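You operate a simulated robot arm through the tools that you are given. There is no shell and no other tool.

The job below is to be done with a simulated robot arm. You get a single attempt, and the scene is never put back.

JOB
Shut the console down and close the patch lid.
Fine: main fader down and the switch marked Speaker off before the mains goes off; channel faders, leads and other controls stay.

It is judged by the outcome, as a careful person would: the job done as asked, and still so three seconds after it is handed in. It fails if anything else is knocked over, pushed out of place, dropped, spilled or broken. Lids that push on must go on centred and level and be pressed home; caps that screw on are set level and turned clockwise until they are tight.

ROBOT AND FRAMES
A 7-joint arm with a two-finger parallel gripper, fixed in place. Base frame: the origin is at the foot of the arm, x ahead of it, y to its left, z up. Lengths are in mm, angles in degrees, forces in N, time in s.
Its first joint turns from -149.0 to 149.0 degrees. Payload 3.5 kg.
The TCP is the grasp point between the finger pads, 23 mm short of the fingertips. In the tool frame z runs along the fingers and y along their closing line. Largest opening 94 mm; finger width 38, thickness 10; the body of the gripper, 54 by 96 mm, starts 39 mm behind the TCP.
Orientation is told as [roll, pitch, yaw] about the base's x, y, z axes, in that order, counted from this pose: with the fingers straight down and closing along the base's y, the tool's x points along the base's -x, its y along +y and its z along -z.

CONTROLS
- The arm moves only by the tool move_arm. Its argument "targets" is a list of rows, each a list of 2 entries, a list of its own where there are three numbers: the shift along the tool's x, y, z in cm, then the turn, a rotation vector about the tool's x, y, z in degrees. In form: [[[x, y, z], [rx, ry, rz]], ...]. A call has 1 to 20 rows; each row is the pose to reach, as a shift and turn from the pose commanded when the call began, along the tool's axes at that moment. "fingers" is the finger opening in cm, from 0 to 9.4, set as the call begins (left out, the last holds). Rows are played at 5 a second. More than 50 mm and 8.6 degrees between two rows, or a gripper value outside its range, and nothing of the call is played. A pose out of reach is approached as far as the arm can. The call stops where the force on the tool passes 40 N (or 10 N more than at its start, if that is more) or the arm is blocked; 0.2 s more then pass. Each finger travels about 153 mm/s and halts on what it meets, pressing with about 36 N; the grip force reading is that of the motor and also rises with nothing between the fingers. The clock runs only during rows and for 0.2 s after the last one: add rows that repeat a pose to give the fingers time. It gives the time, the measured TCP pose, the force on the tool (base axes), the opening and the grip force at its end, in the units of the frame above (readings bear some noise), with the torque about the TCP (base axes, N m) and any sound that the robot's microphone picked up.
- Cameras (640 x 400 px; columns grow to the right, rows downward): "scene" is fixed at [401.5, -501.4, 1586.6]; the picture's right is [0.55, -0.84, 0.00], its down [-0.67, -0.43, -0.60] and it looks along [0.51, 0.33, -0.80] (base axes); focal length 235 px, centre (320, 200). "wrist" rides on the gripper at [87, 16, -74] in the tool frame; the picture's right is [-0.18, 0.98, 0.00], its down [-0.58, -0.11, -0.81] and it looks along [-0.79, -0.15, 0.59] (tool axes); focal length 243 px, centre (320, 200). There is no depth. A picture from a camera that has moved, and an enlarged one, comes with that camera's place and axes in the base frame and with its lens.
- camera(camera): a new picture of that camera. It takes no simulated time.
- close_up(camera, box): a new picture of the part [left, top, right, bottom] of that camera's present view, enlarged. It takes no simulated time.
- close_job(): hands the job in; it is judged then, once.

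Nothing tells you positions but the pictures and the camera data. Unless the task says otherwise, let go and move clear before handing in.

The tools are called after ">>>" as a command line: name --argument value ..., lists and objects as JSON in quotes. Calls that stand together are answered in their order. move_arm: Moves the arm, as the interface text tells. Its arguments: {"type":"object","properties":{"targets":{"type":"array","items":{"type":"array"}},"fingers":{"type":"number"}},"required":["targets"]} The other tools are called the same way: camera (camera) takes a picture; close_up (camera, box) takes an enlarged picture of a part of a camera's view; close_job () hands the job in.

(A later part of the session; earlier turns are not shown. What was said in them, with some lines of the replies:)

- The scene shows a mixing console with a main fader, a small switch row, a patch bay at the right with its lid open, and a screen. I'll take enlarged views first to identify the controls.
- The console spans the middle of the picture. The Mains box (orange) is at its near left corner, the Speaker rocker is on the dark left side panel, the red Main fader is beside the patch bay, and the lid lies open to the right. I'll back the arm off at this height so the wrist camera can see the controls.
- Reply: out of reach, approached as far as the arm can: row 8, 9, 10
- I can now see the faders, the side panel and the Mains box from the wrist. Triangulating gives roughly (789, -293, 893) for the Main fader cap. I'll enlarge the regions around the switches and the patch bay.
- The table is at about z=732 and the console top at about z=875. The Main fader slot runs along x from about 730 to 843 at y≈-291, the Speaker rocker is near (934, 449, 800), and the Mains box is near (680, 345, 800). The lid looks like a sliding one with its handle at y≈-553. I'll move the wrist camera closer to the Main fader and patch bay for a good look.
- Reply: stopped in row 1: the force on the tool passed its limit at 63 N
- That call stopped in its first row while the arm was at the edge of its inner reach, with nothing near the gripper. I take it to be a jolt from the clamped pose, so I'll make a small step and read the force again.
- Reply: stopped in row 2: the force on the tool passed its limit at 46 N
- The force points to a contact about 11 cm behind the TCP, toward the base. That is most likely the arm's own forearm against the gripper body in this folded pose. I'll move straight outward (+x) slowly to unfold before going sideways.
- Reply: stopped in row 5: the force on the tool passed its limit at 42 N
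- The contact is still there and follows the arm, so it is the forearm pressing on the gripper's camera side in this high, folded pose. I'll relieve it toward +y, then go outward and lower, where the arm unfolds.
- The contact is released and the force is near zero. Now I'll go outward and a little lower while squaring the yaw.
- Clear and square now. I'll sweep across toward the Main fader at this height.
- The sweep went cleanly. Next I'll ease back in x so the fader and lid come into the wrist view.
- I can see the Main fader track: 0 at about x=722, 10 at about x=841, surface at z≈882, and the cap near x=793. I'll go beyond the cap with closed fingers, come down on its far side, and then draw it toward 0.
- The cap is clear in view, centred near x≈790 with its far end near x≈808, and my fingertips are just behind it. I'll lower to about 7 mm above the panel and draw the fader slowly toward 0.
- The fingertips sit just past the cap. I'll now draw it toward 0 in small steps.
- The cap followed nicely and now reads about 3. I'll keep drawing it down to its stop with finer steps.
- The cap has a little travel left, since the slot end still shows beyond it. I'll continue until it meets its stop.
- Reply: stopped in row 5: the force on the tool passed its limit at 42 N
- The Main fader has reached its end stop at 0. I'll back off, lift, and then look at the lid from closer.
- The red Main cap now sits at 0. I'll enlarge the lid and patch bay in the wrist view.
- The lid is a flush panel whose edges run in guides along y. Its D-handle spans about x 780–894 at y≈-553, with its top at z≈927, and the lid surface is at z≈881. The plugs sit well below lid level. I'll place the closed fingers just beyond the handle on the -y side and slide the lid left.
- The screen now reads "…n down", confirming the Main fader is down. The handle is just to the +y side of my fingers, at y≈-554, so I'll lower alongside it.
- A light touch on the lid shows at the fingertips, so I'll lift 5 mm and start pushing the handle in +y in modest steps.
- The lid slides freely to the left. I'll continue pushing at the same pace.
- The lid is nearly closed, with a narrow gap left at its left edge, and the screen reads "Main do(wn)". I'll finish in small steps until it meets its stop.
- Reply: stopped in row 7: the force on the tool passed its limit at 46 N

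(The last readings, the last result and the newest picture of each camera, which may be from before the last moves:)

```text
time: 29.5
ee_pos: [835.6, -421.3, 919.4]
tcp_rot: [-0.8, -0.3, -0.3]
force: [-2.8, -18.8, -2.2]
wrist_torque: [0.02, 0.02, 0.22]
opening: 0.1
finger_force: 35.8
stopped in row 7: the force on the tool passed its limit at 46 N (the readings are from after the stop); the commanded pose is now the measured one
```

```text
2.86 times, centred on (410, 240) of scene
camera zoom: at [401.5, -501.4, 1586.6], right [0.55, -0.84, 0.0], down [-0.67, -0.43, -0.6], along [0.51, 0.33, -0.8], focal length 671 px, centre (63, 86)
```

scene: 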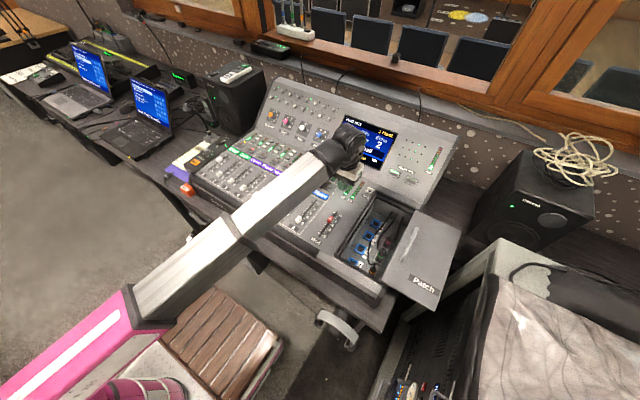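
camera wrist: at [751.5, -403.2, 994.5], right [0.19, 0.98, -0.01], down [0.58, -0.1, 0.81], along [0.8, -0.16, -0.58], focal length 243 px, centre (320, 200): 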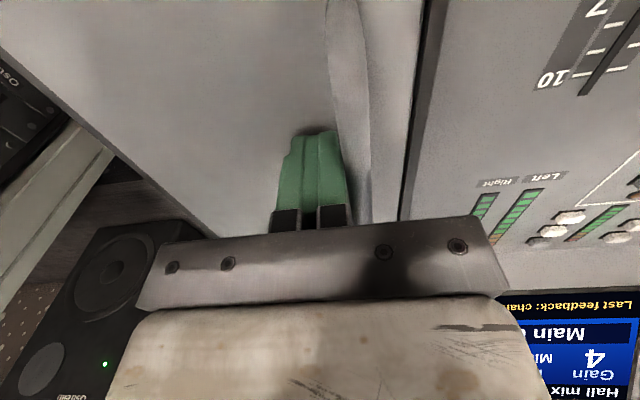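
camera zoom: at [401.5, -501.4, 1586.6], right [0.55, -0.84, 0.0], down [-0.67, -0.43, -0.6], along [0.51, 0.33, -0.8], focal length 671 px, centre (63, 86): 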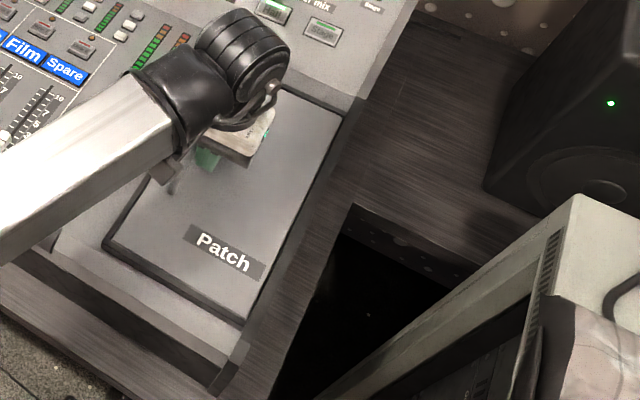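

The lid came up against its stop and the opening is fully covered. I'll back off from the handle, lift clear, and inspect it.

>>> move_arm --targets '[[[0, -0.5, 0], [0, 0, 0]], [[0, -1.0, 0], [0, 0, 0]], [[0, -1.0, -2], [0, 0, 0]], [[0, -1.0, -5], [0, 0, 0]], [[0, -1.0, -8], [0, 0, 0]], [[1.5, 1, -9.5], [0, 0, 0]], [[3, 5, -9.5], [0, 0, 0]], [[4, 9, -9.5], [0, 0, 0]], [[5, 13, -9.5], [0, 0, 0]], [[5, 17, -9.5], [0, 0, 0]], [[5, 17, -9.5], [0, 0, 0]]]'

>>> camera --camera "wrist"

>>> close_up --camera "scene" --box '[300, 90, 480, 310]'

```text
time: 31.9
ee_pos: [786.9, -247.2, 1011.3]
tcp_rot: [-0.5, -0.5, -0.3]
force: [0.5, -0.2, -0.9]
wrist_torque: [0.02, -0.03, -0.06]
opening: 0.0
finger_force: 35.6
```

```text
taken
camera wrist: at [701.0, -230.5, 1086.5], right [0.19, 0.98, -0.01], down [0.58, -0.1, 0.81], along [0.8, -0.16, -0.58], focal length 243 px, centre (320, 200)
```

wrist: 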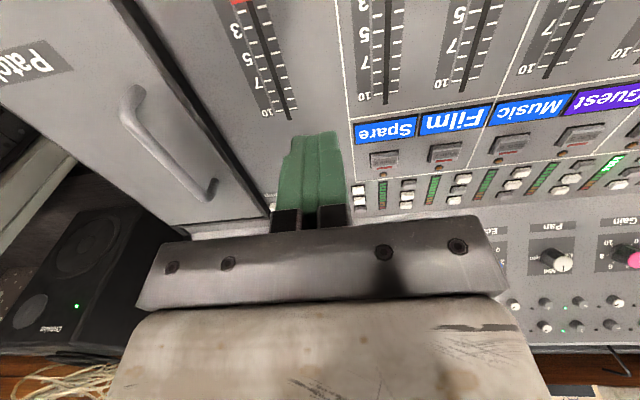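

```text
1.82 times, centred on (390, 200) of scene
camera zoom: at [401.5, -501.4, 1586.6], right [0.55, -0.84, 0.0], down [-0.67, -0.43, -0.6], along [0.51, 0.33, -0.8], focal length 427 px, centre (193, 200)
```

zoom: 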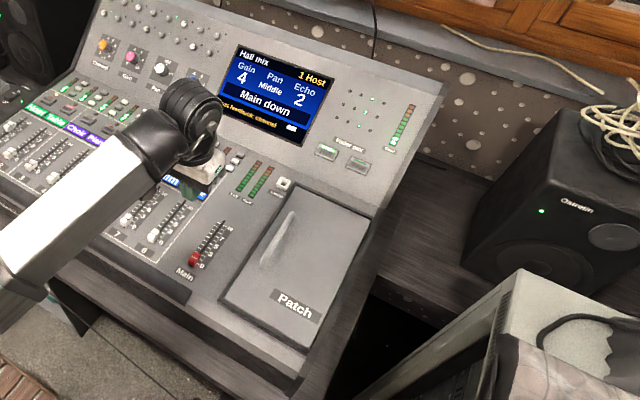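

The lid is closed and the screen shows "Main down". Now I'll travel across to the left side for a close look at the Speaker rocker.

>>> move_arm --targets '[[[-1.4, 4.1, 0], [-0.2, 0.2, -0.1]], [[-2.8, 8.2, 0], [-0.5, 0.5, -0.3]], [[-4.2, 12.3, 0], [-0.5, 0.5, -0.3]], [[-5.6, 16.4, 0], [-0.5, 0.5, -0.3]], [[-7, 20.5, 0], [-0.5, 0.5, -0.3]], [[-8.3, 24.7, 0], [-0.5, 0.5, -0.3]], [[-7.9, 28.7, 0], [-0.5, 0.5, -0.3]], [[-7.5, 32.7, 0.2], [-0.5, 0.5, -0.3]], [[-7.1, 36.7, 0.4], [-0.5, 0.5, -0.3]], [[-6.7, 40.7, 0.5], [-0.5, 0.5, -0.3]], [[-6.3, 44.7, 0.6], [-0.5, 0.5, -0.3]], [[-5.1, 48.5, 1.7], [-0.5, 0.5, -0.3]], [[-3.9, 52.3, 2.8], [-0.5, 0.5, -0.3]], [[-2.7, 56.1, 3.9], [-0.5, 0.5, -0.3]], [[-1.5, 59.9, 5.0], [-0.5, 0.5, -0.3]], [[-0.3, 63.7, 6.1], [-0.5, 0.5, -0.3]], [[-0.3, 63.7, 6.1], [-0.5, 0.5, -0.3]]]'

>>> camera --camera "wrist"

>>> camera --camera "scene"

```text
time: 35.5
ee_pos: [796.4, 387.1, 948.7]
tcp_rot: [0.0, 0.2, 0.1]
force: [0.6, 0.5, -0.4]
wrist_torque: [0.0, -0.02, 0.01]
opening: 0.0
finger_force: 35.7
```

```text
taken
camera wrist: at [711.0, 404.3, 1023.8], right [0.18, 0.98, 0.0], down [0.58, -0.11, 0.81], along [0.79, -0.15, -0.59], focal length 243 px, centre (320, 200)
```

wrist: 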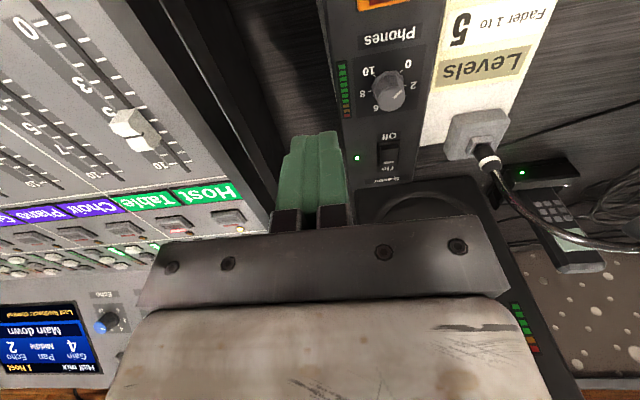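

```text
taken
```

scene: 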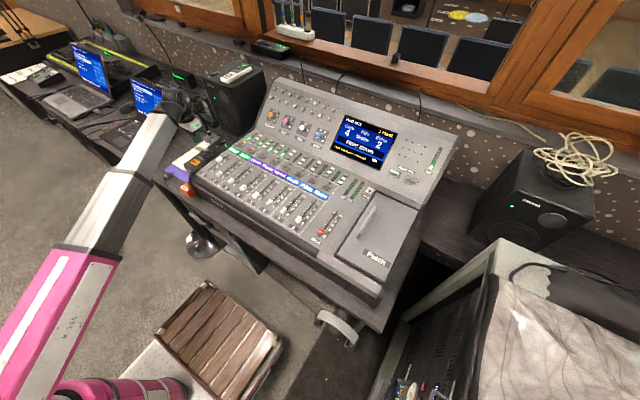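

>>> close_up --camera "wrist" --box '[330, 100, 470, 190]'

>>> close_up --camera "wrist" --box '[280, 0, 560, 200]'

>>> close_up --camera "scene" --box '[170, 120, 250, 170]'

```text
4.44 times, centred on (400, 145) of wrist
camera zoom: at [711.0, 404.3, 1023.8], right [0.18, 0.98, 0.0], down [0.58, -0.11, 0.81], along [0.79, -0.15, -0.59], focal length 1078 px, centre (-36, 444)
```

zoom: 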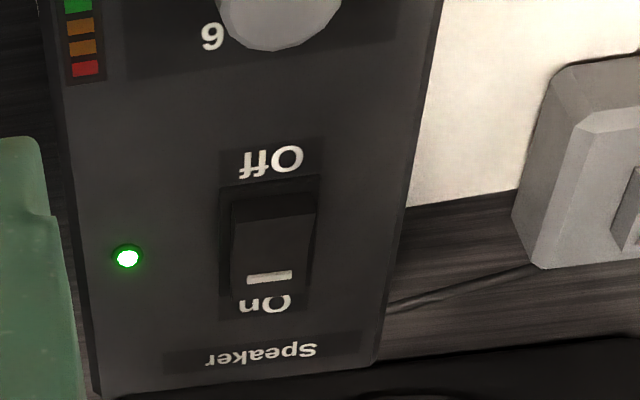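

```text
2.00 times, centred on (420, 100) of wrist
camera zoom: at [711.0, 404.3, 1023.8], right [0.18, 0.98, 0.0], down [0.58, -0.11, 0.81], along [0.79, -0.15, -0.59], focal length 485 px, centre (120, 400)
```

zoom: 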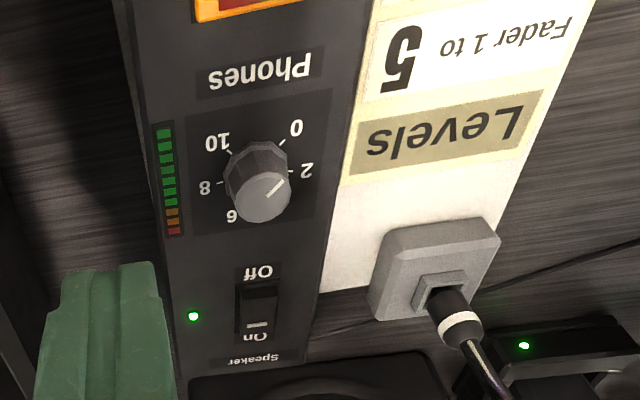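

```text
8.00 times, centred on (210, 145) of scene
camera zoom: at [401.5, -501.4, 1586.6], right [0.55, -0.84, 0.0], down [-0.67, -0.43, -0.6], along [0.51, 0.33, -0.8], focal length 1878 px, centre (1200, 640)
```

zoom: 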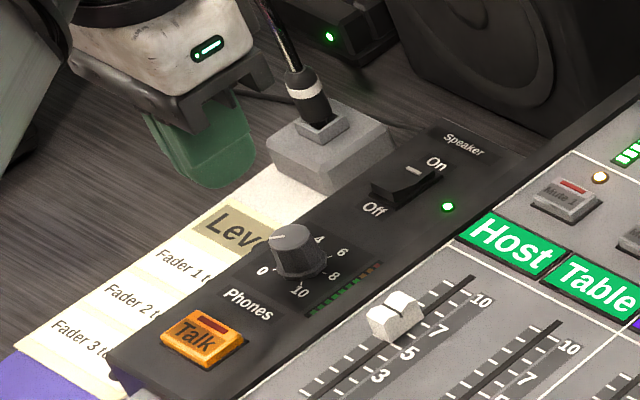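

The Speaker panel is flat at z≈796. The rocker spans x≈915–952 at y≈448, with its raised Off end nearest the arm, and no obstacle stands above it. I'll tilt the fingers outward by 20° and hover over it with the lower finger edge above the Off end.

>>> move_arm --targets '[[[-3.3, 1.5, 0.5], [0, -5, 0]], [[-6.6, 3.0, 1.5], [0, -10, 0]], [[-9.9, 4.6, 3], [0, -15, 0]], [[-13.06, 6.1, 5], [0, -20, 0]], [[-13.06, 6.1, 6], [0, -20, 0]], [[-13.06, 6.1, 6], [0, -20, 0]]]'

>>> camera --camera "wrist"

>>> close_up --camera "scene" --box '[170, 90, 290, 180]'

```text
time: 36.9
ee_pos: [922.7, 446.5, 884.9]
tcp_rot: [-0.1, -19.9, 0.2]
force: [0.5, 0.3, 0.0]
wrist_torque: [0.01, 0.03, 0.0]
opening: 0.3
finger_force: 36.1
```

```text
taken
camera wrist: at [819.0, 464.3, 926.2], right [0.17, 0.98, 0.06], down [0.27, -0.11, 0.96], along [0.95, -0.15, -0.29], focal length 243 px, centre (320, 200)
```

wrist: 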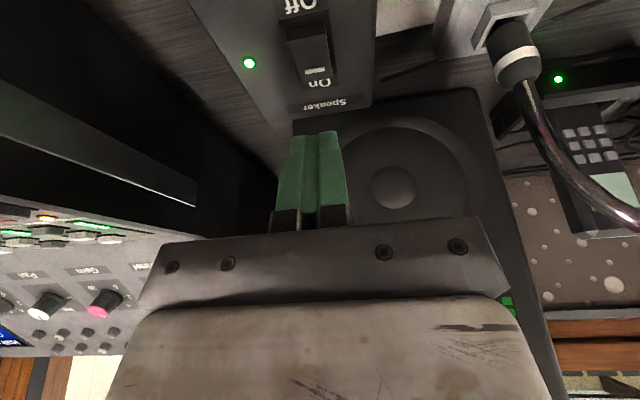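

```text
4.44 times, centred on (230, 135) of scene
camera zoom: at [401.5, -501.4, 1586.6], right [0.55, -0.84, 0.0], down [-0.67, -0.43, -0.6], along [0.51, 0.33, -0.8], focal length 1044 px, centre (720, 489)
```

zoom: 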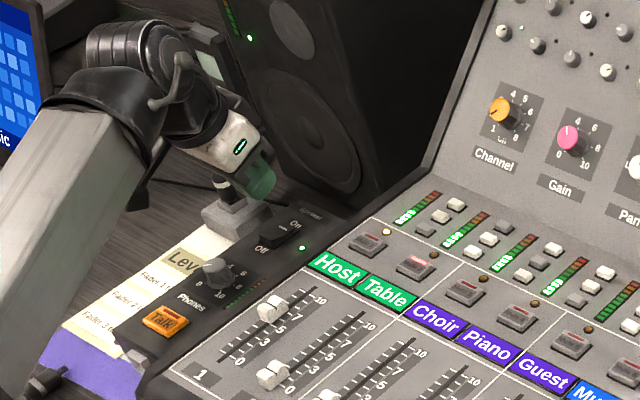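

I'm hovering over the rocker with the tilt reached. Before pressing I want to check the fingertip shape and alignment.

>>> close_up --camera "scene" --box '[205, 110, 265, 150]'

>>> close_up --camera "wrist" --box '[230, 0, 390, 240]'

```text
10.00 times, centred on (235, 130) of scene
camera zoom: at [401.5, -501.4, 1586.6], right [0.55, -0.84, 0.0], down [-0.67, -0.43, -0.6], along [0.51, 0.33, -0.8], focal length 2348 px, centre (1170, 900)
```

zoom: 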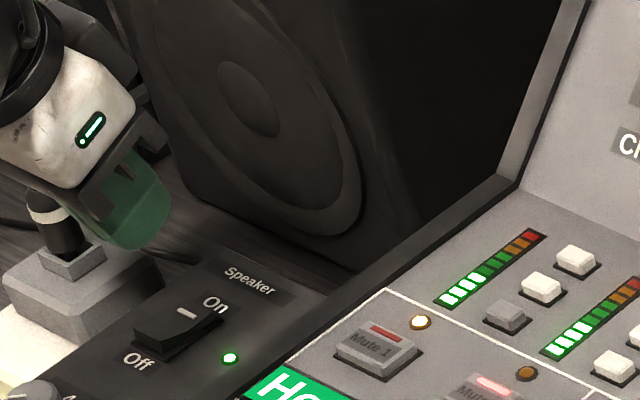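

```text
1.67 times, centred on (310, 120) of wrist
camera zoom: at [819.0, 464.3, 926.2], right [0.17, 0.98, 0.06], down [0.27, -0.11, 0.96], along [0.95, -0.15, -0.29], focal length 404 px, centre (337, 333)
```

zoom: 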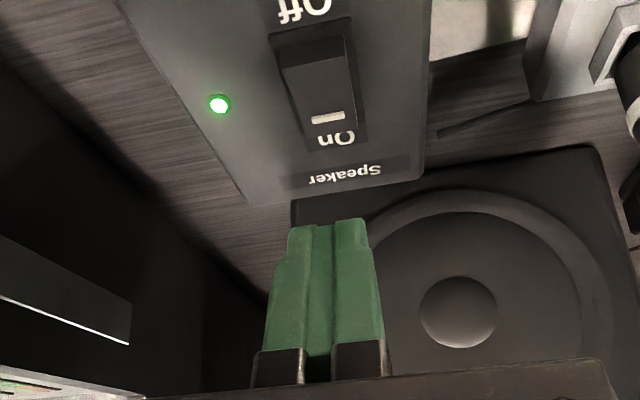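

The tips are flat with small rounding, and the lower edge will land on the Off end with a small +x shift. I'll lower most of the way first and check.

>>> move_arm --targets '[[[0.37, 0.05, 1.46], [0, 0, 0]], [[0.74, 0.1, 2.92], [0, 0, 0]], [[1.08, 0.15, 4.2], [0, 0, 0]], [[1.08, 0.15, 4.2], [0, 0, 0]]]'

>>> close_up --camera "scene" --box '[205, 120, 265, 160]'

>>> camera --camera "wrist"

```text
time: 37.9
ee_pos: [929.2, 450.8, 841.2]
tcp_rot: [-0.1, -19.9, 0.1]
force: [0.2, -0.2, -0.6]
wrist_torque: [0.02, 0.01, 0.0]
opening: 0.0
finger_force: 36.0
```

```text
10.00 times, centred on (235, 140) of scene
camera zoom: at [401.5, -501.4, 1586.6], right [0.55, -0.84, 0.0], down [-0.67, -0.43, -0.6], along [0.51, 0.33, -0.8], focal length 2348 px, centre (1170, 800)
```

zoom: 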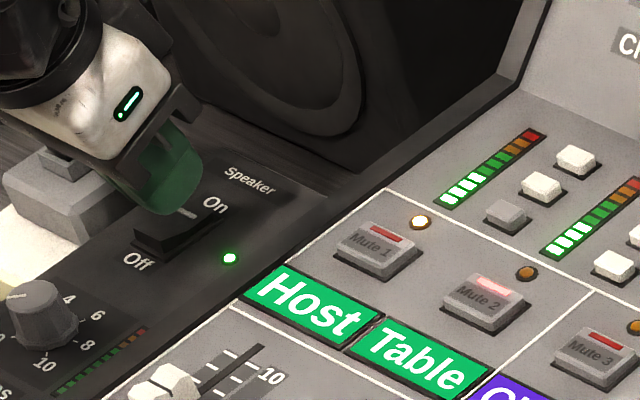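

```text
taken
camera wrist: at [824.1, 468.0, 882.2], right [0.17, 0.98, 0.06], down [0.27, -0.11, 0.96], along [0.95, -0.15, -0.29], focal length 243 px, centre (320, 200)
```

wrist: 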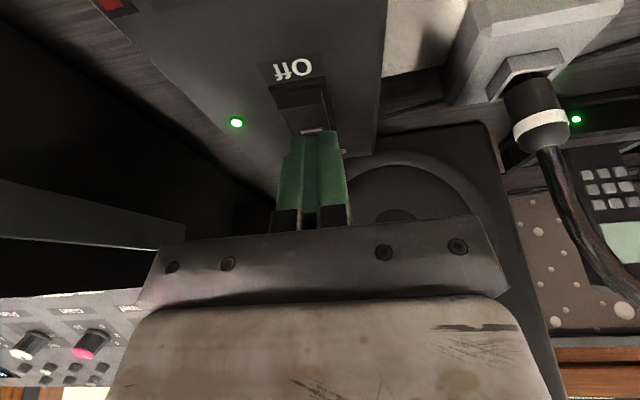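

The lower finger edge is about 10 mm above the rocker's raised Off edge (x≈917). I'll shift 4 mm outward to be safely on the rocker and press down gently.

>>> move_arm --targets '[[[-0.2, -0.2, 0.61], [0, 0, 0]], [[-0.1, -0.2, 0.89], [0, 0, 0]], [[0, -0.2, 1.17], [0, 0, 0]], [[0.07, -0.2, 1.36], [0, 0, 0]], [[0.14, -0.2, 1.55], [0, 0, 0]], [[0.21, -0.2, 1.73], [0, 0, 0]], [[0.21, -0.2, 1.73], [0, 0, 0]]]'

>>> close_up --camera "scene" --box '[205, 120, 265, 160]'

>>> camera --camera "wrist"

```text
time: 38.6
ee_pos: [930.3, 448.2, 838.0]
tcp_rot: [0.0, -20.1, 0.1]
force: [-6.6, -1.3, 15.6]
wrist_torque: [-0.02, 0.39, -0.13]
opening: 0.4
finger_force: 36.1
stopped in row 3: the force on the tool passed its limit at 46 N (the readings are from after the stop); the commanded pose is now the measured one
```

```text
10.00 times, centred on (235, 140) of scene
camera zoom: at [401.5, -501.4, 1586.6], right [0.55, -0.84, 0.0], down [-0.67, -0.43, -0.6], along [0.51, 0.33, -0.8], focal length 2348 px, centre (1170, 800)
```

zoom: 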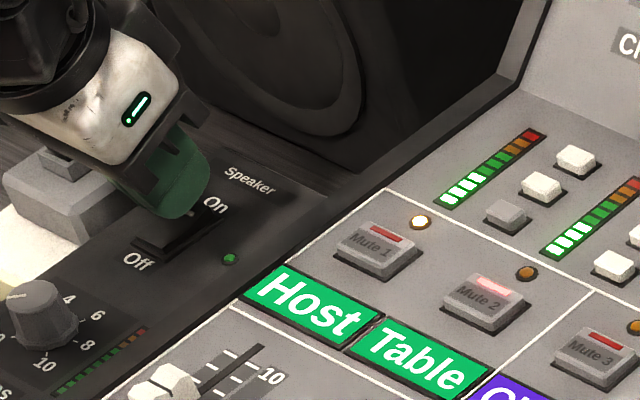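

```text
taken
camera wrist: at [825.8, 466.2, 878.8], right [0.17, 0.98, 0.06], down [0.27, -0.11, 0.96], along [0.95, -0.15, -0.28], focal length 243 px, centre (320, 200)
```

wrist: 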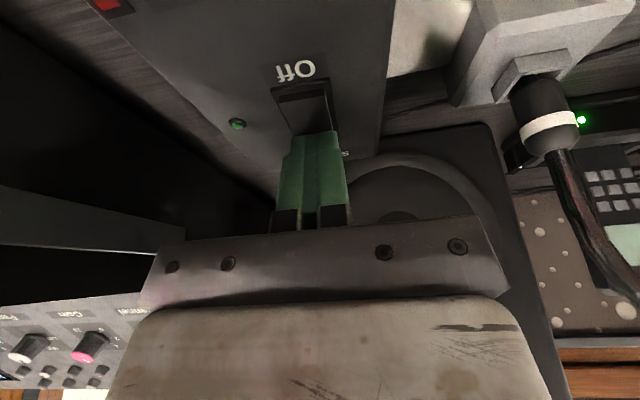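

The Speaker LED has gone out, so the rocker has flipped. I'll lift straight up off it and check that it stays off.

>>> move_arm --targets '[[[-0.3, 0, -1], [0, 0, 0]], [[-0.9, 0, -2.6], [0, 0, 0]], [[-1.7, 0, -5], [0, 0, 0]], [[-1.0, 0, -8], [0, 0, 0]], [[-1.0, 0, -8], [0, 0, 0]]]'

>>> close_up --camera "scene" --box '[195, 110, 265, 160]'

>>> camera --camera "wrist"

>>> camera --camera "scene"

```text
time: 39.8
ee_pos: [909.6, 449.5, 913.7]
tcp_rot: [-0.1, -20.0, 0.1]
force: [0.1, -0.5, 0.1]
wrist_torque: [0.01, -0.02, 0.01]
opening: 0.0
finger_force: 36.2
```

```text
8.00 times, centred on (230, 135) of scene
camera zoom: at [401.5, -501.4, 1586.6], right [0.55, -0.84, 0.0], down [-0.67, -0.43, -0.6], along [0.51, 0.33, -0.8], focal length 1878 px, centre (1040, 720)
```

zoom: 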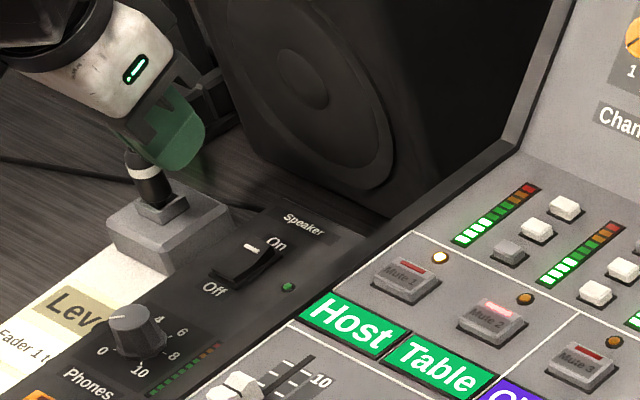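

```text
taken
camera wrist: at [805.5, 465.8, 955.0], right [0.17, 0.98, 0.06], down [0.27, -0.11, 0.96], along [0.95, -0.15, -0.28], focal length 243 px, centre (320, 200)
```

wrist: 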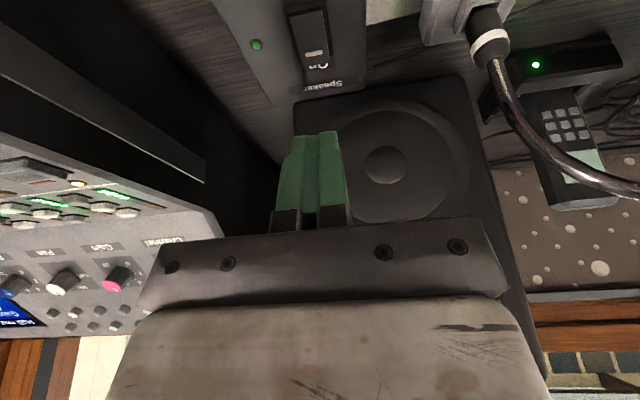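

```text
taken
```

scene: 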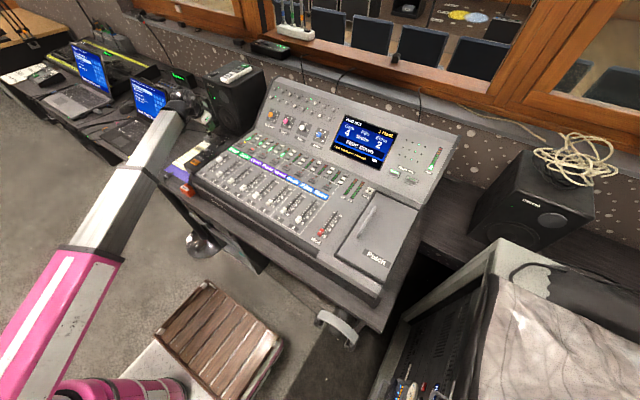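

The Speaker rocker is now Off: its LED is out and the On end is raised. The Mains box comes next, so I'll look at it closely.

>>> close_up --camera "scene" --box '[160, 165, 220, 205]'

>>> move_arm --targets '[[[2, 0, -1.5], [0, 5, 0]], [[5.5, -1, -3], [0, 10, 0]], [[9.5, -3, -3.5], [0, 15, 0]], [[13.5, -5, -4], [0, 20, 0]], [[17, -6.5, -4.2], [0, 20, 0]], [[17, -6.5, -4.2], [0, 20, 0]]]'

>>> camera --camera "wrist"

```text
10.00 times, centred on (190, 185) of scene
camera zoom: at [401.5, -501.4, 1586.6], right [0.55, -0.84, 0.0], down [-0.67, -0.43, -0.6], along [0.51, 0.33, -0.8], focal length 2348 px, centre (1620, 350)
```

zoom: 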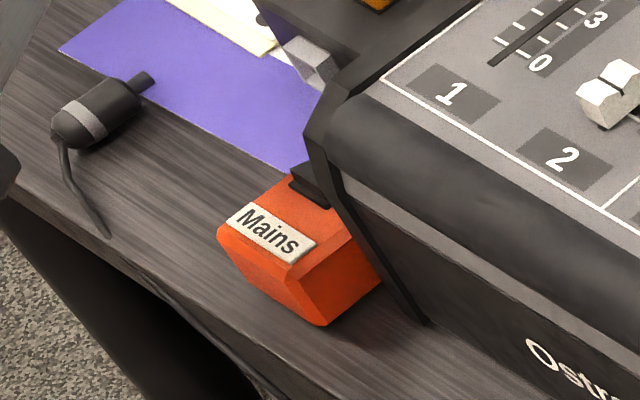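

```text
time: 41.2
ee_pos: [738.4, 382.3, 894.6]
tcp_rot: [0.0, 0.0, 0.2]
force: [0.6, -0.1, 0.9]
wrist_torque: [0.04, 0.01, -0.01]
opening: 0.0
finger_force: 35.7
```

```text
taken
camera wrist: at [654.0, 399.3, 970.3], right [0.18, 0.98, 0.0], down [0.58, -0.11, 0.81], along [0.79, -0.15, -0.59], focal length 243 px, centre (320, 200)
```

wrist: 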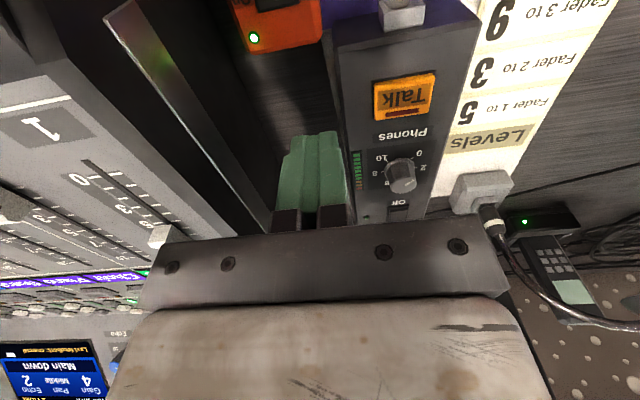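

The Mains box sits in the slot between the console's left cheek and the side panel, with its LED lit. I'll back off further for a proper view of its switch.

>>> move_arm --targets '[[[3, 0.8, -0.5], [0, 0, 0]], [[6, 1.6, -1], [0, 0, 0]], [[9, 2.4, -1.5], [0, 0, 0]], [[12, 3.2, -2], [0, 0, 0]], [[14, 4, -2], [0, 0, 0]], [[14, 4, -2], [0, 0, 0]]]'

>>> camera --camera "wrist"

>>> camera --camera "scene"

```text
time: 42.6
ee_pos: [600.4, 424.5, 917.0]
tcp_rot: [0.0, -0.2, 0.0]
force: [-0.2, 1.0, -0.4]
wrist_torque: [0.03, 0.0, 0.01]
opening: 0.0
finger_force: 35.4
```

```text
taken
camera wrist: at [515.5, 440.3, 992.2], right [0.18, 0.98, 0.0], down [0.58, -0.11, 0.81], along [0.79, -0.15, -0.59], focal length 243 px, centre (320, 200)
```

wrist: 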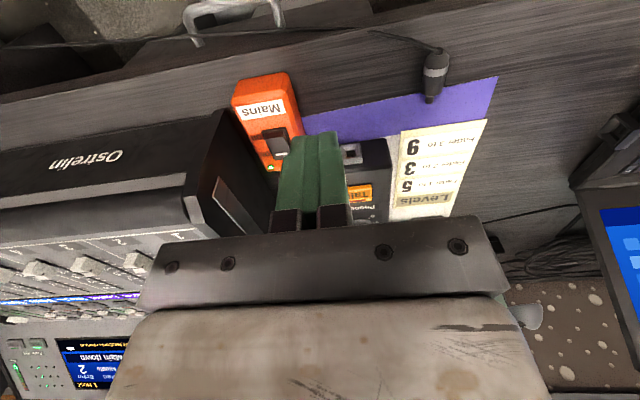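

```text
taken
```

scene: 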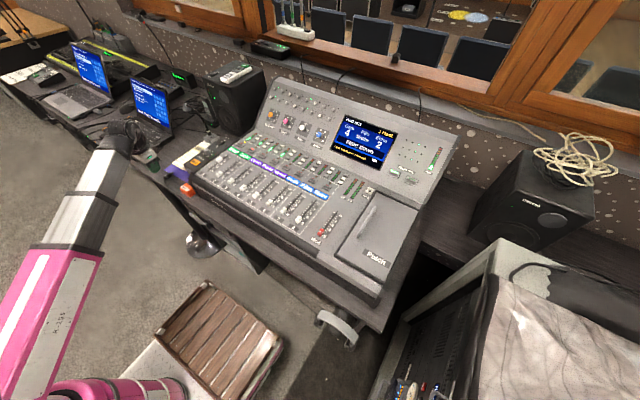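

>>> close_up --camera "wrist" --box '[210, 60, 350, 190]'

>>> close_up --camera "wrist" --box '[240, 110, 310, 180]'

```text
3.08 times, centred on (280, 125) of wrist
camera zoom: at [515.5, 440.3, 992.2], right [0.18, 0.98, 0.0], down [0.58, -0.11, 0.81], along [0.79, -0.15, -0.59], focal length 746 px, centre (443, 431)
```

zoom: 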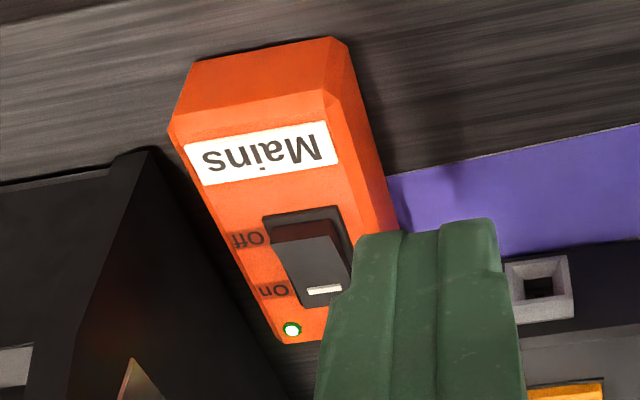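

```text
5.71 times, centred on (275, 145) of wrist
camera zoom: at [515.5, 440.3, 992.2], right [0.18, 0.98, 0.0], down [0.58, -0.11, 0.81], along [0.79, -0.15, -0.59], focal length 1386 px, centre (577, 514)
```

zoom: 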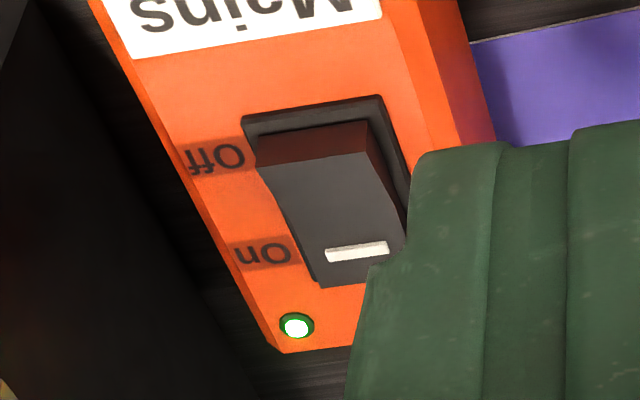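

The Mains rocker matches the Speaker one: the Off end is nearest me and raised, the On end is down, and the LED is lit. I place its raised edge near (662, 365, 800), with the console's left face at y≈300. I'll hover over it with a 25° outward tilt.

>>> move_arm --targets '[[[-1.8, -1.5, 0.5], [0, -6.25, 0]], [[-3.6, -3.0, 1.0], [0, -12.5, 0]], [[-5.4, -4.5, 1.6], [0, -18.75, 0]], [[-7.4, -6.05, 2.4], [0, -25, 0]], [[-7.4, -6.05, 3.4], [0, -25, 0]], [[-7.4, -6.05, 3.4], [0, -25, 0]]]'

>>> camera --camera "wrist"

>>> close_up --camera "scene" --box '[150, 140, 240, 210]'

```text
time: 44.0
ee_pos: [675.3, 363.6, 882.5]
tcp_rot: [0.0, -25.1, 0.1]
force: [0.0, -0.3, -1.0]
wrist_torque: [0.01, -0.01, 0.01]
opening: 0.2
finger_force: 35.9
```

```text
taken
camera wrist: at [567.0, 380.1, 914.1], right [0.17, 0.98, 0.08], down [0.18, -0.11, 0.98], along [0.97, -0.15, -0.2], focal length 243 px, centre (320, 200)
```

wrist: 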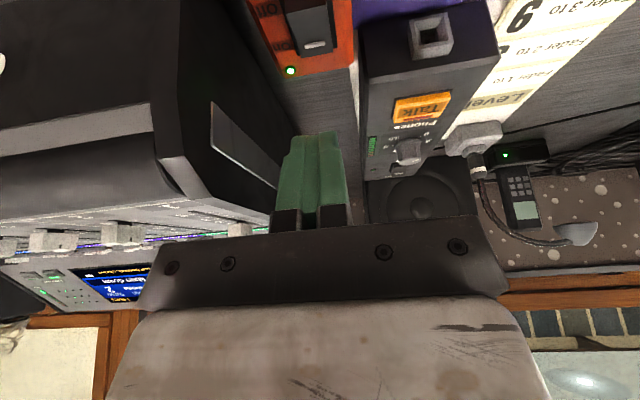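

```text
5.71 times, centred on (195, 175) of scene
camera zoom: at [401.5, -501.4, 1586.6], right [0.55, -0.84, 0.0], down [-0.67, -0.43, -0.6], along [0.51, 0.33, -0.8], focal length 1342 px, centre (1034, 343)
```

zoom: 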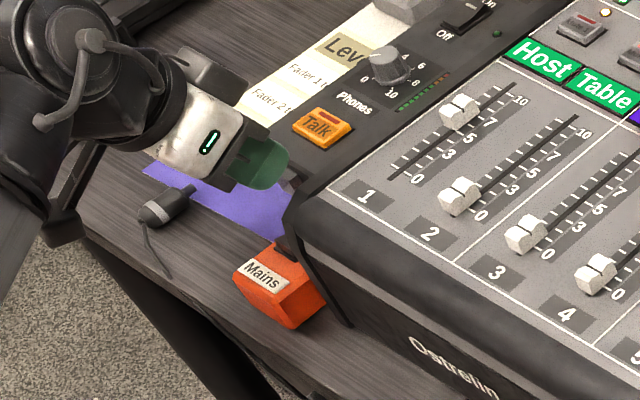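

>>> close_up --camera "wrist" --box '[230, 0, 370, 100]'

```text
4.00 times, centred on (300, 50) of wrist
camera zoom: at [567.0, 380.1, 914.1], right [0.17, 0.98, 0.08], down [0.18, -0.11, 0.98], along [0.97, -0.15, -0.2], focal length 970 px, centre (400, 800)
```

zoom: 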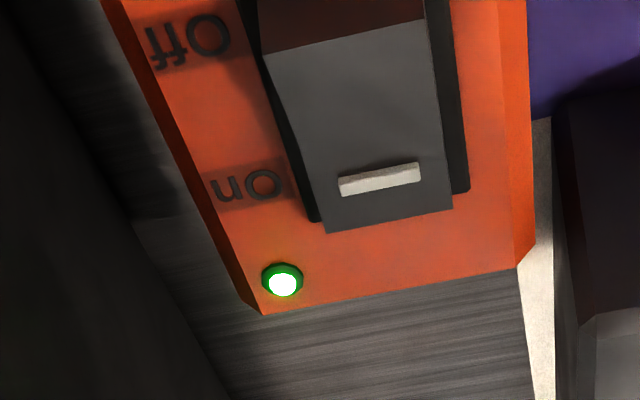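

The rocker is confirmed at y≈365, x≈662–704, with the lower finger edge above its Off end. I'll lower most of the way.

>>> move_arm --targets '[[[0.42, 0.08, 0.9], [0, 0, 0]], [[0.85, 0.17, 1.81], [0, 0, 0]], [[1.27, 0.17, 2.72], [0, 0, 0]], [[1.69, 0.17, 3.62], [0, 0, 0]], [[1.69, 0.17, 3.62], [0, 0, 0]]]'

>>> close_up --camera "wrist" --box '[230, 50, 400, 170]'

>>> close_up --camera "scene" --box '[150, 140, 240, 210]'

```text
time: 45.2
ee_pos: [675.2, 365.5, 842.4]
tcp_rot: [0.0, -25.0, 0.1]
force: [0.1, -0.9, 0.0]
wrist_torque: [0.02, -0.01, 0.0]
opening: 0.0
finger_force: 36.6
```

```text
3.33 times, centred on (315, 110) of wrist
camera zoom: at [566.8, 381.6, 873.5], right [0.17, 0.98, 0.08], down [0.18, -0.11, 0.98], along [0.97, -0.15, -0.2], focal length 809 px, centre (337, 500)
```

zoom: 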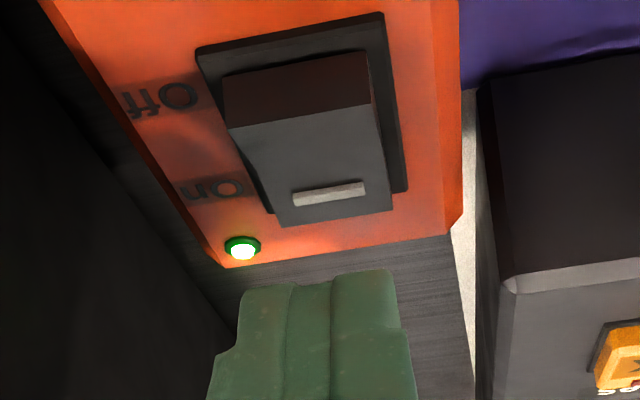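

```text
5.71 times, centred on (195, 175) of scene
camera zoom: at [401.5, -501.4, 1586.6], right [0.55, -0.84, 0.0], down [-0.67, -0.43, -0.6], along [0.51, 0.33, -0.8], focal length 1342 px, centre (1034, 343)
```

zoom: 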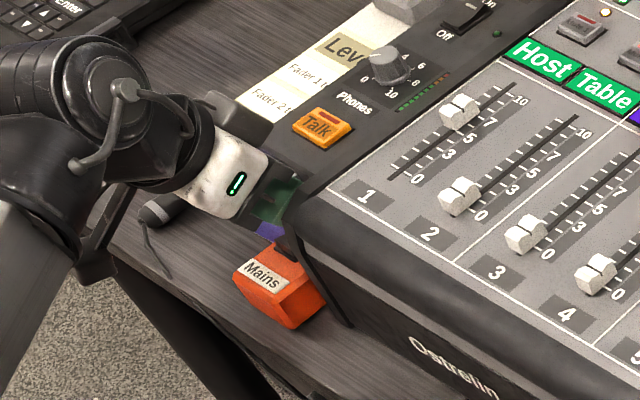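

The fingertips are about 12 mm above the rocker's Off end and aligned in y. I'll press slowly in millimetre steps.

>>> move_arm --targets '[[[0.25, 0, 0.54], [0, 0, 0]], [[0.38, 0, 0.82], [0, 0, 0]], [[0.46, 0, 1.0], [0, 0, 0]], [[0.51, 0, 1.09], [0, 0, 0]], [[0.55, 0, 1.18], [0, 0, 0]], [[0.59, 0, 1.27], [0, 0, 0]], [[0.63, 0, 1.36], [0, 0, 0]], [[0.68, 0, 1.45], [0, 0, 0]], [[0.72, 0, 1.54], [0, 0, 0]], [[0.76, 0, 1.63], [0, 0, 0]], [[0.76, 0, 1.63], [0, 0, 0]]]'

>>> close_up --camera "wrist" --box '[230, 50, 400, 170]'

>>> camera --camera "scene"

```text
time: 47.6
ee_pos: [674.2, 366.0, 826.2]
tcp_rot: [0.0, -25.3, 0.1]
force: [-4.4, -2.3, 14.0]
wrist_torque: [-0.02, 0.2, -0.07]
opening: 0.1
finger_force: 35.8
stopped in row 11: the force on the tool passed its limit at 42 N (the readings are from after the stop); the commanded pose is now the measured one
```

```text
3.33 times, centred on (315, 110) of wrist
camera zoom: at [566.6, 382.1, 857.2], right [0.17, 0.98, 0.08], down [0.18, -0.11, 0.98], along [0.97, -0.15, -0.2], focal length 809 px, centre (337, 500)
```

zoom: 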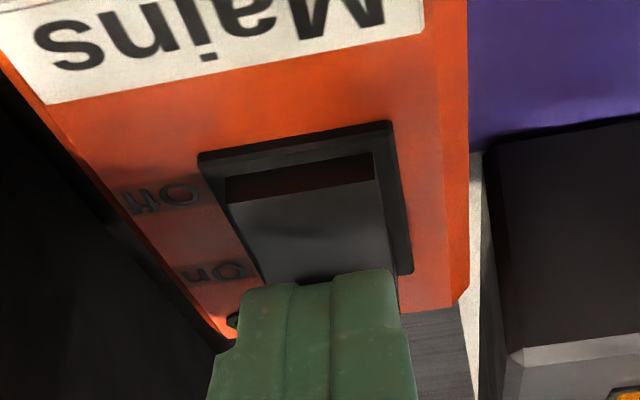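

```text
taken
```

scene: 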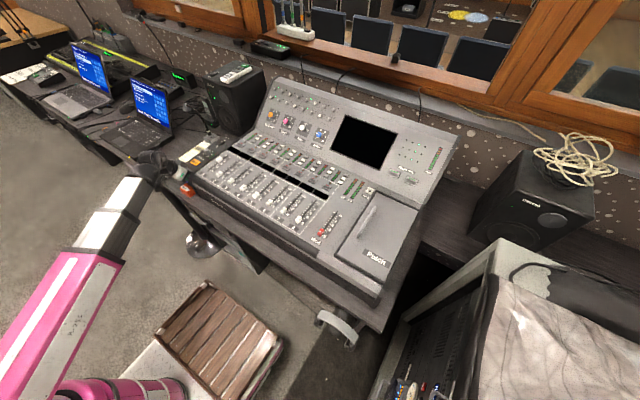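

The console screen and strips have gone dark, so the mains is off. I'll lift straight up off the switch and verify everything.

>>> move_arm --targets '[[[-0.42, 0, -0.91], [0, 0, 0]], [[-1.27, 0, -2.72], [0, 0, 0]], [[-2.54, 0, -5.44], [0, 0, 0]], [[-4.0, 0, -8.6], [0, 0, 0]], [[-4.0, 0, -8.6], [0, 0, 0]]]'

>>> camera --camera "wrist"

>>> close_up --camera "wrist" --box '[230, 0, 400, 100]'

>>> close_up --camera "scene" --box '[150, 130, 240, 210]'

```text
time: 48.8
ee_pos: [674.3, 365.6, 921.2]
tcp_rot: [0.1, -25.2, 0.1]
force: [0.4, 1.4, 0.0]
wrist_torque: [0.0, 0.0, 0.02]
opening: 0.0
finger_force: 35.9
```

```text
taken
camera wrist: at [565.9, 382.3, 952.8], right [0.16, 0.98, 0.08], down [0.18, -0.11, 0.98], along [0.97, -0.15, -0.2], focal length 243 px, centre (320, 200)
```

wrist: 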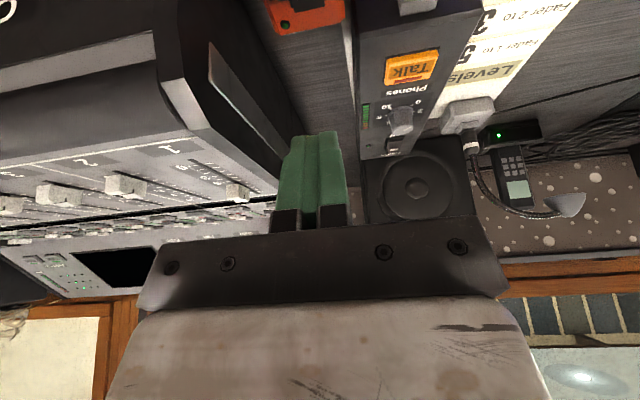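

```text
3.76 times, centred on (315, 50) of wrist
camera zoom: at [565.9, 382.3, 952.8], right [0.16, 0.98, 0.08], down [0.18, -0.11, 0.98], along [0.97, -0.15, -0.2], focal length 913 px, centre (339, 765)
```

zoom: 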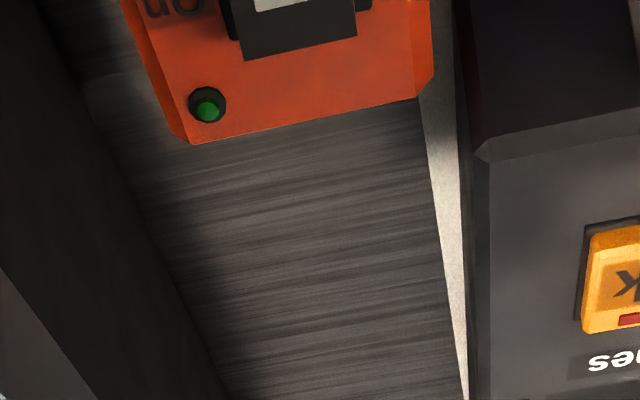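

```text
5.00 times, centred on (195, 170) of scene
camera zoom: at [401.5, -501.4, 1586.6], right [0.55, -0.84, 0.0], down [-0.67, -0.43, -0.6], along [0.51, 0.33, -0.8], focal length 1174 px, centre (945, 350)
```

zoom: 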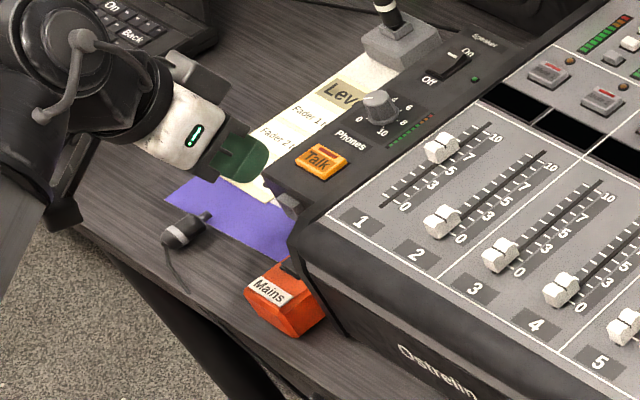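

The Mains LED is out, the rocker has flipped, and the box hasn't moved. I'll check the lid, the Main fader and the rest of the console before handing in.

>>> close_up --camera "scene" --box '[300, 160, 440, 310]'

>>> close_up --camera "scene" --box '[190, 90, 350, 250]'

>>> close_up --camera "scene" --box '[195, 115, 265, 160]'

>>> close_up --camera "scene" --box '[370, 180, 430, 290]'

```text
2.67 times, centred on (370, 235) of scene
camera zoom: at [401.5, -501.4, 1586.6], right [0.55, -0.84, 0.0], down [-0.67, -0.43, -0.6], along [0.51, 0.33, -0.8], focal length 626 px, centre (187, 107)
```

zoom: 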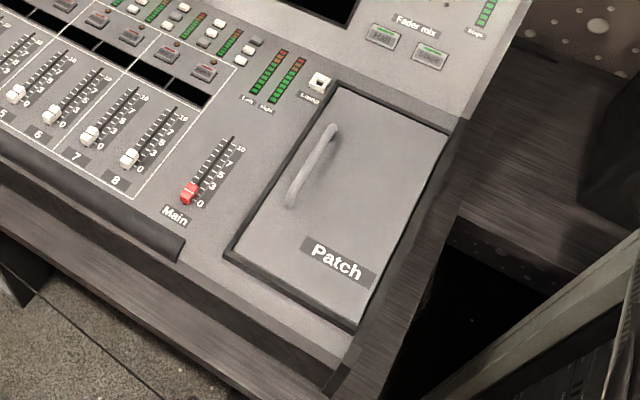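

```text
2.50 times, centred on (270, 170) of scene
camera zoom: at [401.5, -501.4, 1586.6], right [0.55, -0.84, 0.0], down [-0.67, -0.43, -0.6], along [0.51, 0.33, -0.8], focal length 587 px, centre (445, 275)
```

zoom: 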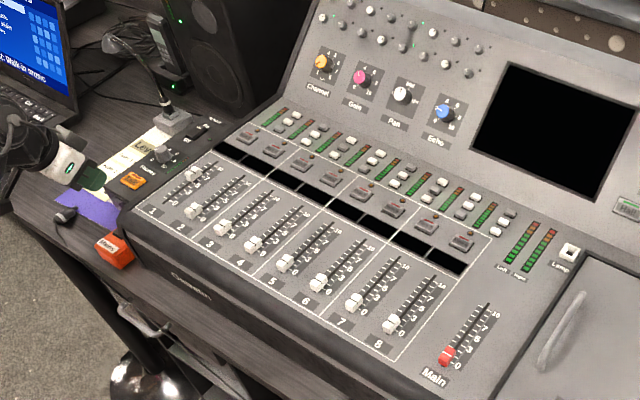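

```text
8.89 times, centred on (230, 138) of scene
camera zoom: at [401.5, -501.4, 1586.6], right [0.55, -0.84, 0.0], down [-0.67, -0.43, -0.6], along [0.51, 0.33, -0.8], focal length 2087 px, centre (1120, 756)
```

zoom: 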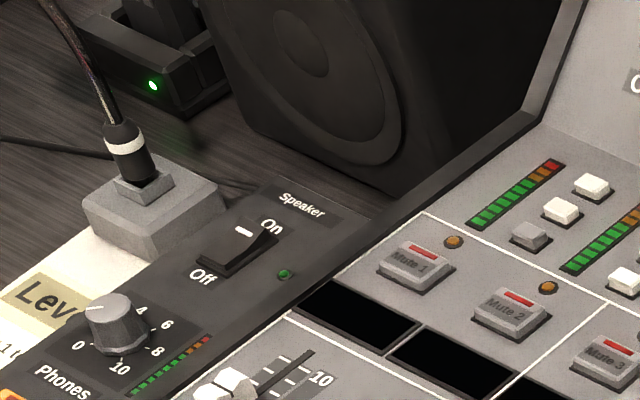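

```text
3.64 times, centred on (400, 235) of scene
camera zoom: at [401.5, -501.4, 1586.6], right [0.55, -0.84, 0.0], down [-0.67, -0.43, -0.6], along [0.51, 0.33, -0.8], focal length 854 px, centre (29, 73)
```

zoom: 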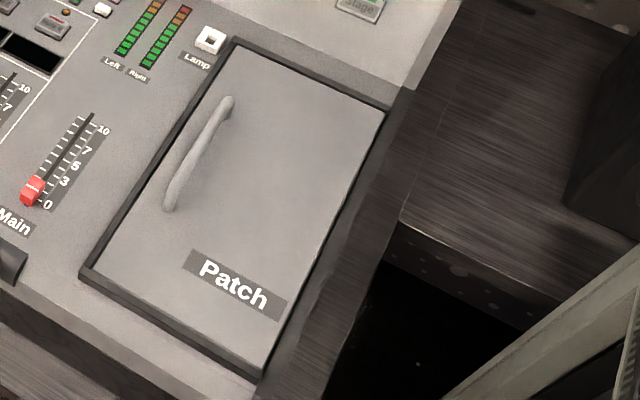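

Everything checks out: the Main fader is at 0, the Speaker is off, the mains is off and the console is dark. The patch lid is closed against its stop, and the channel faders, leads and other controls look unchanged. The gripper is clear with nothing held, so I'm handing the job in.

>>> close_job

```text
The job is handed in.
```

The console is shut down and the patch lid is closed. The job is handed in, but I haven't seen the verdict.

- **Main fader:** I drew it down to its end stop at 0, and the screen then read "Main down".
- **Speaker switch:** I switched it off after the fader, and its light went out.
- **Patch lid:** I slid it shut until it met its stop. It covers the whole opening.
- **Mains:** I switched it off last. Its light went out and the console screen went dark.

The channel faders and other controls looked unchanged in the last pictures, and the Mains box had not moved. The patch leads are under the lid now. Before closing it I judged them to sit well below lid level, and it slid across freely.

Early on, some calls stopped on the force limit while the arm was folded close in. I put that down to the forearm pressing on the gripper, and saw no contact with anything in the scene.
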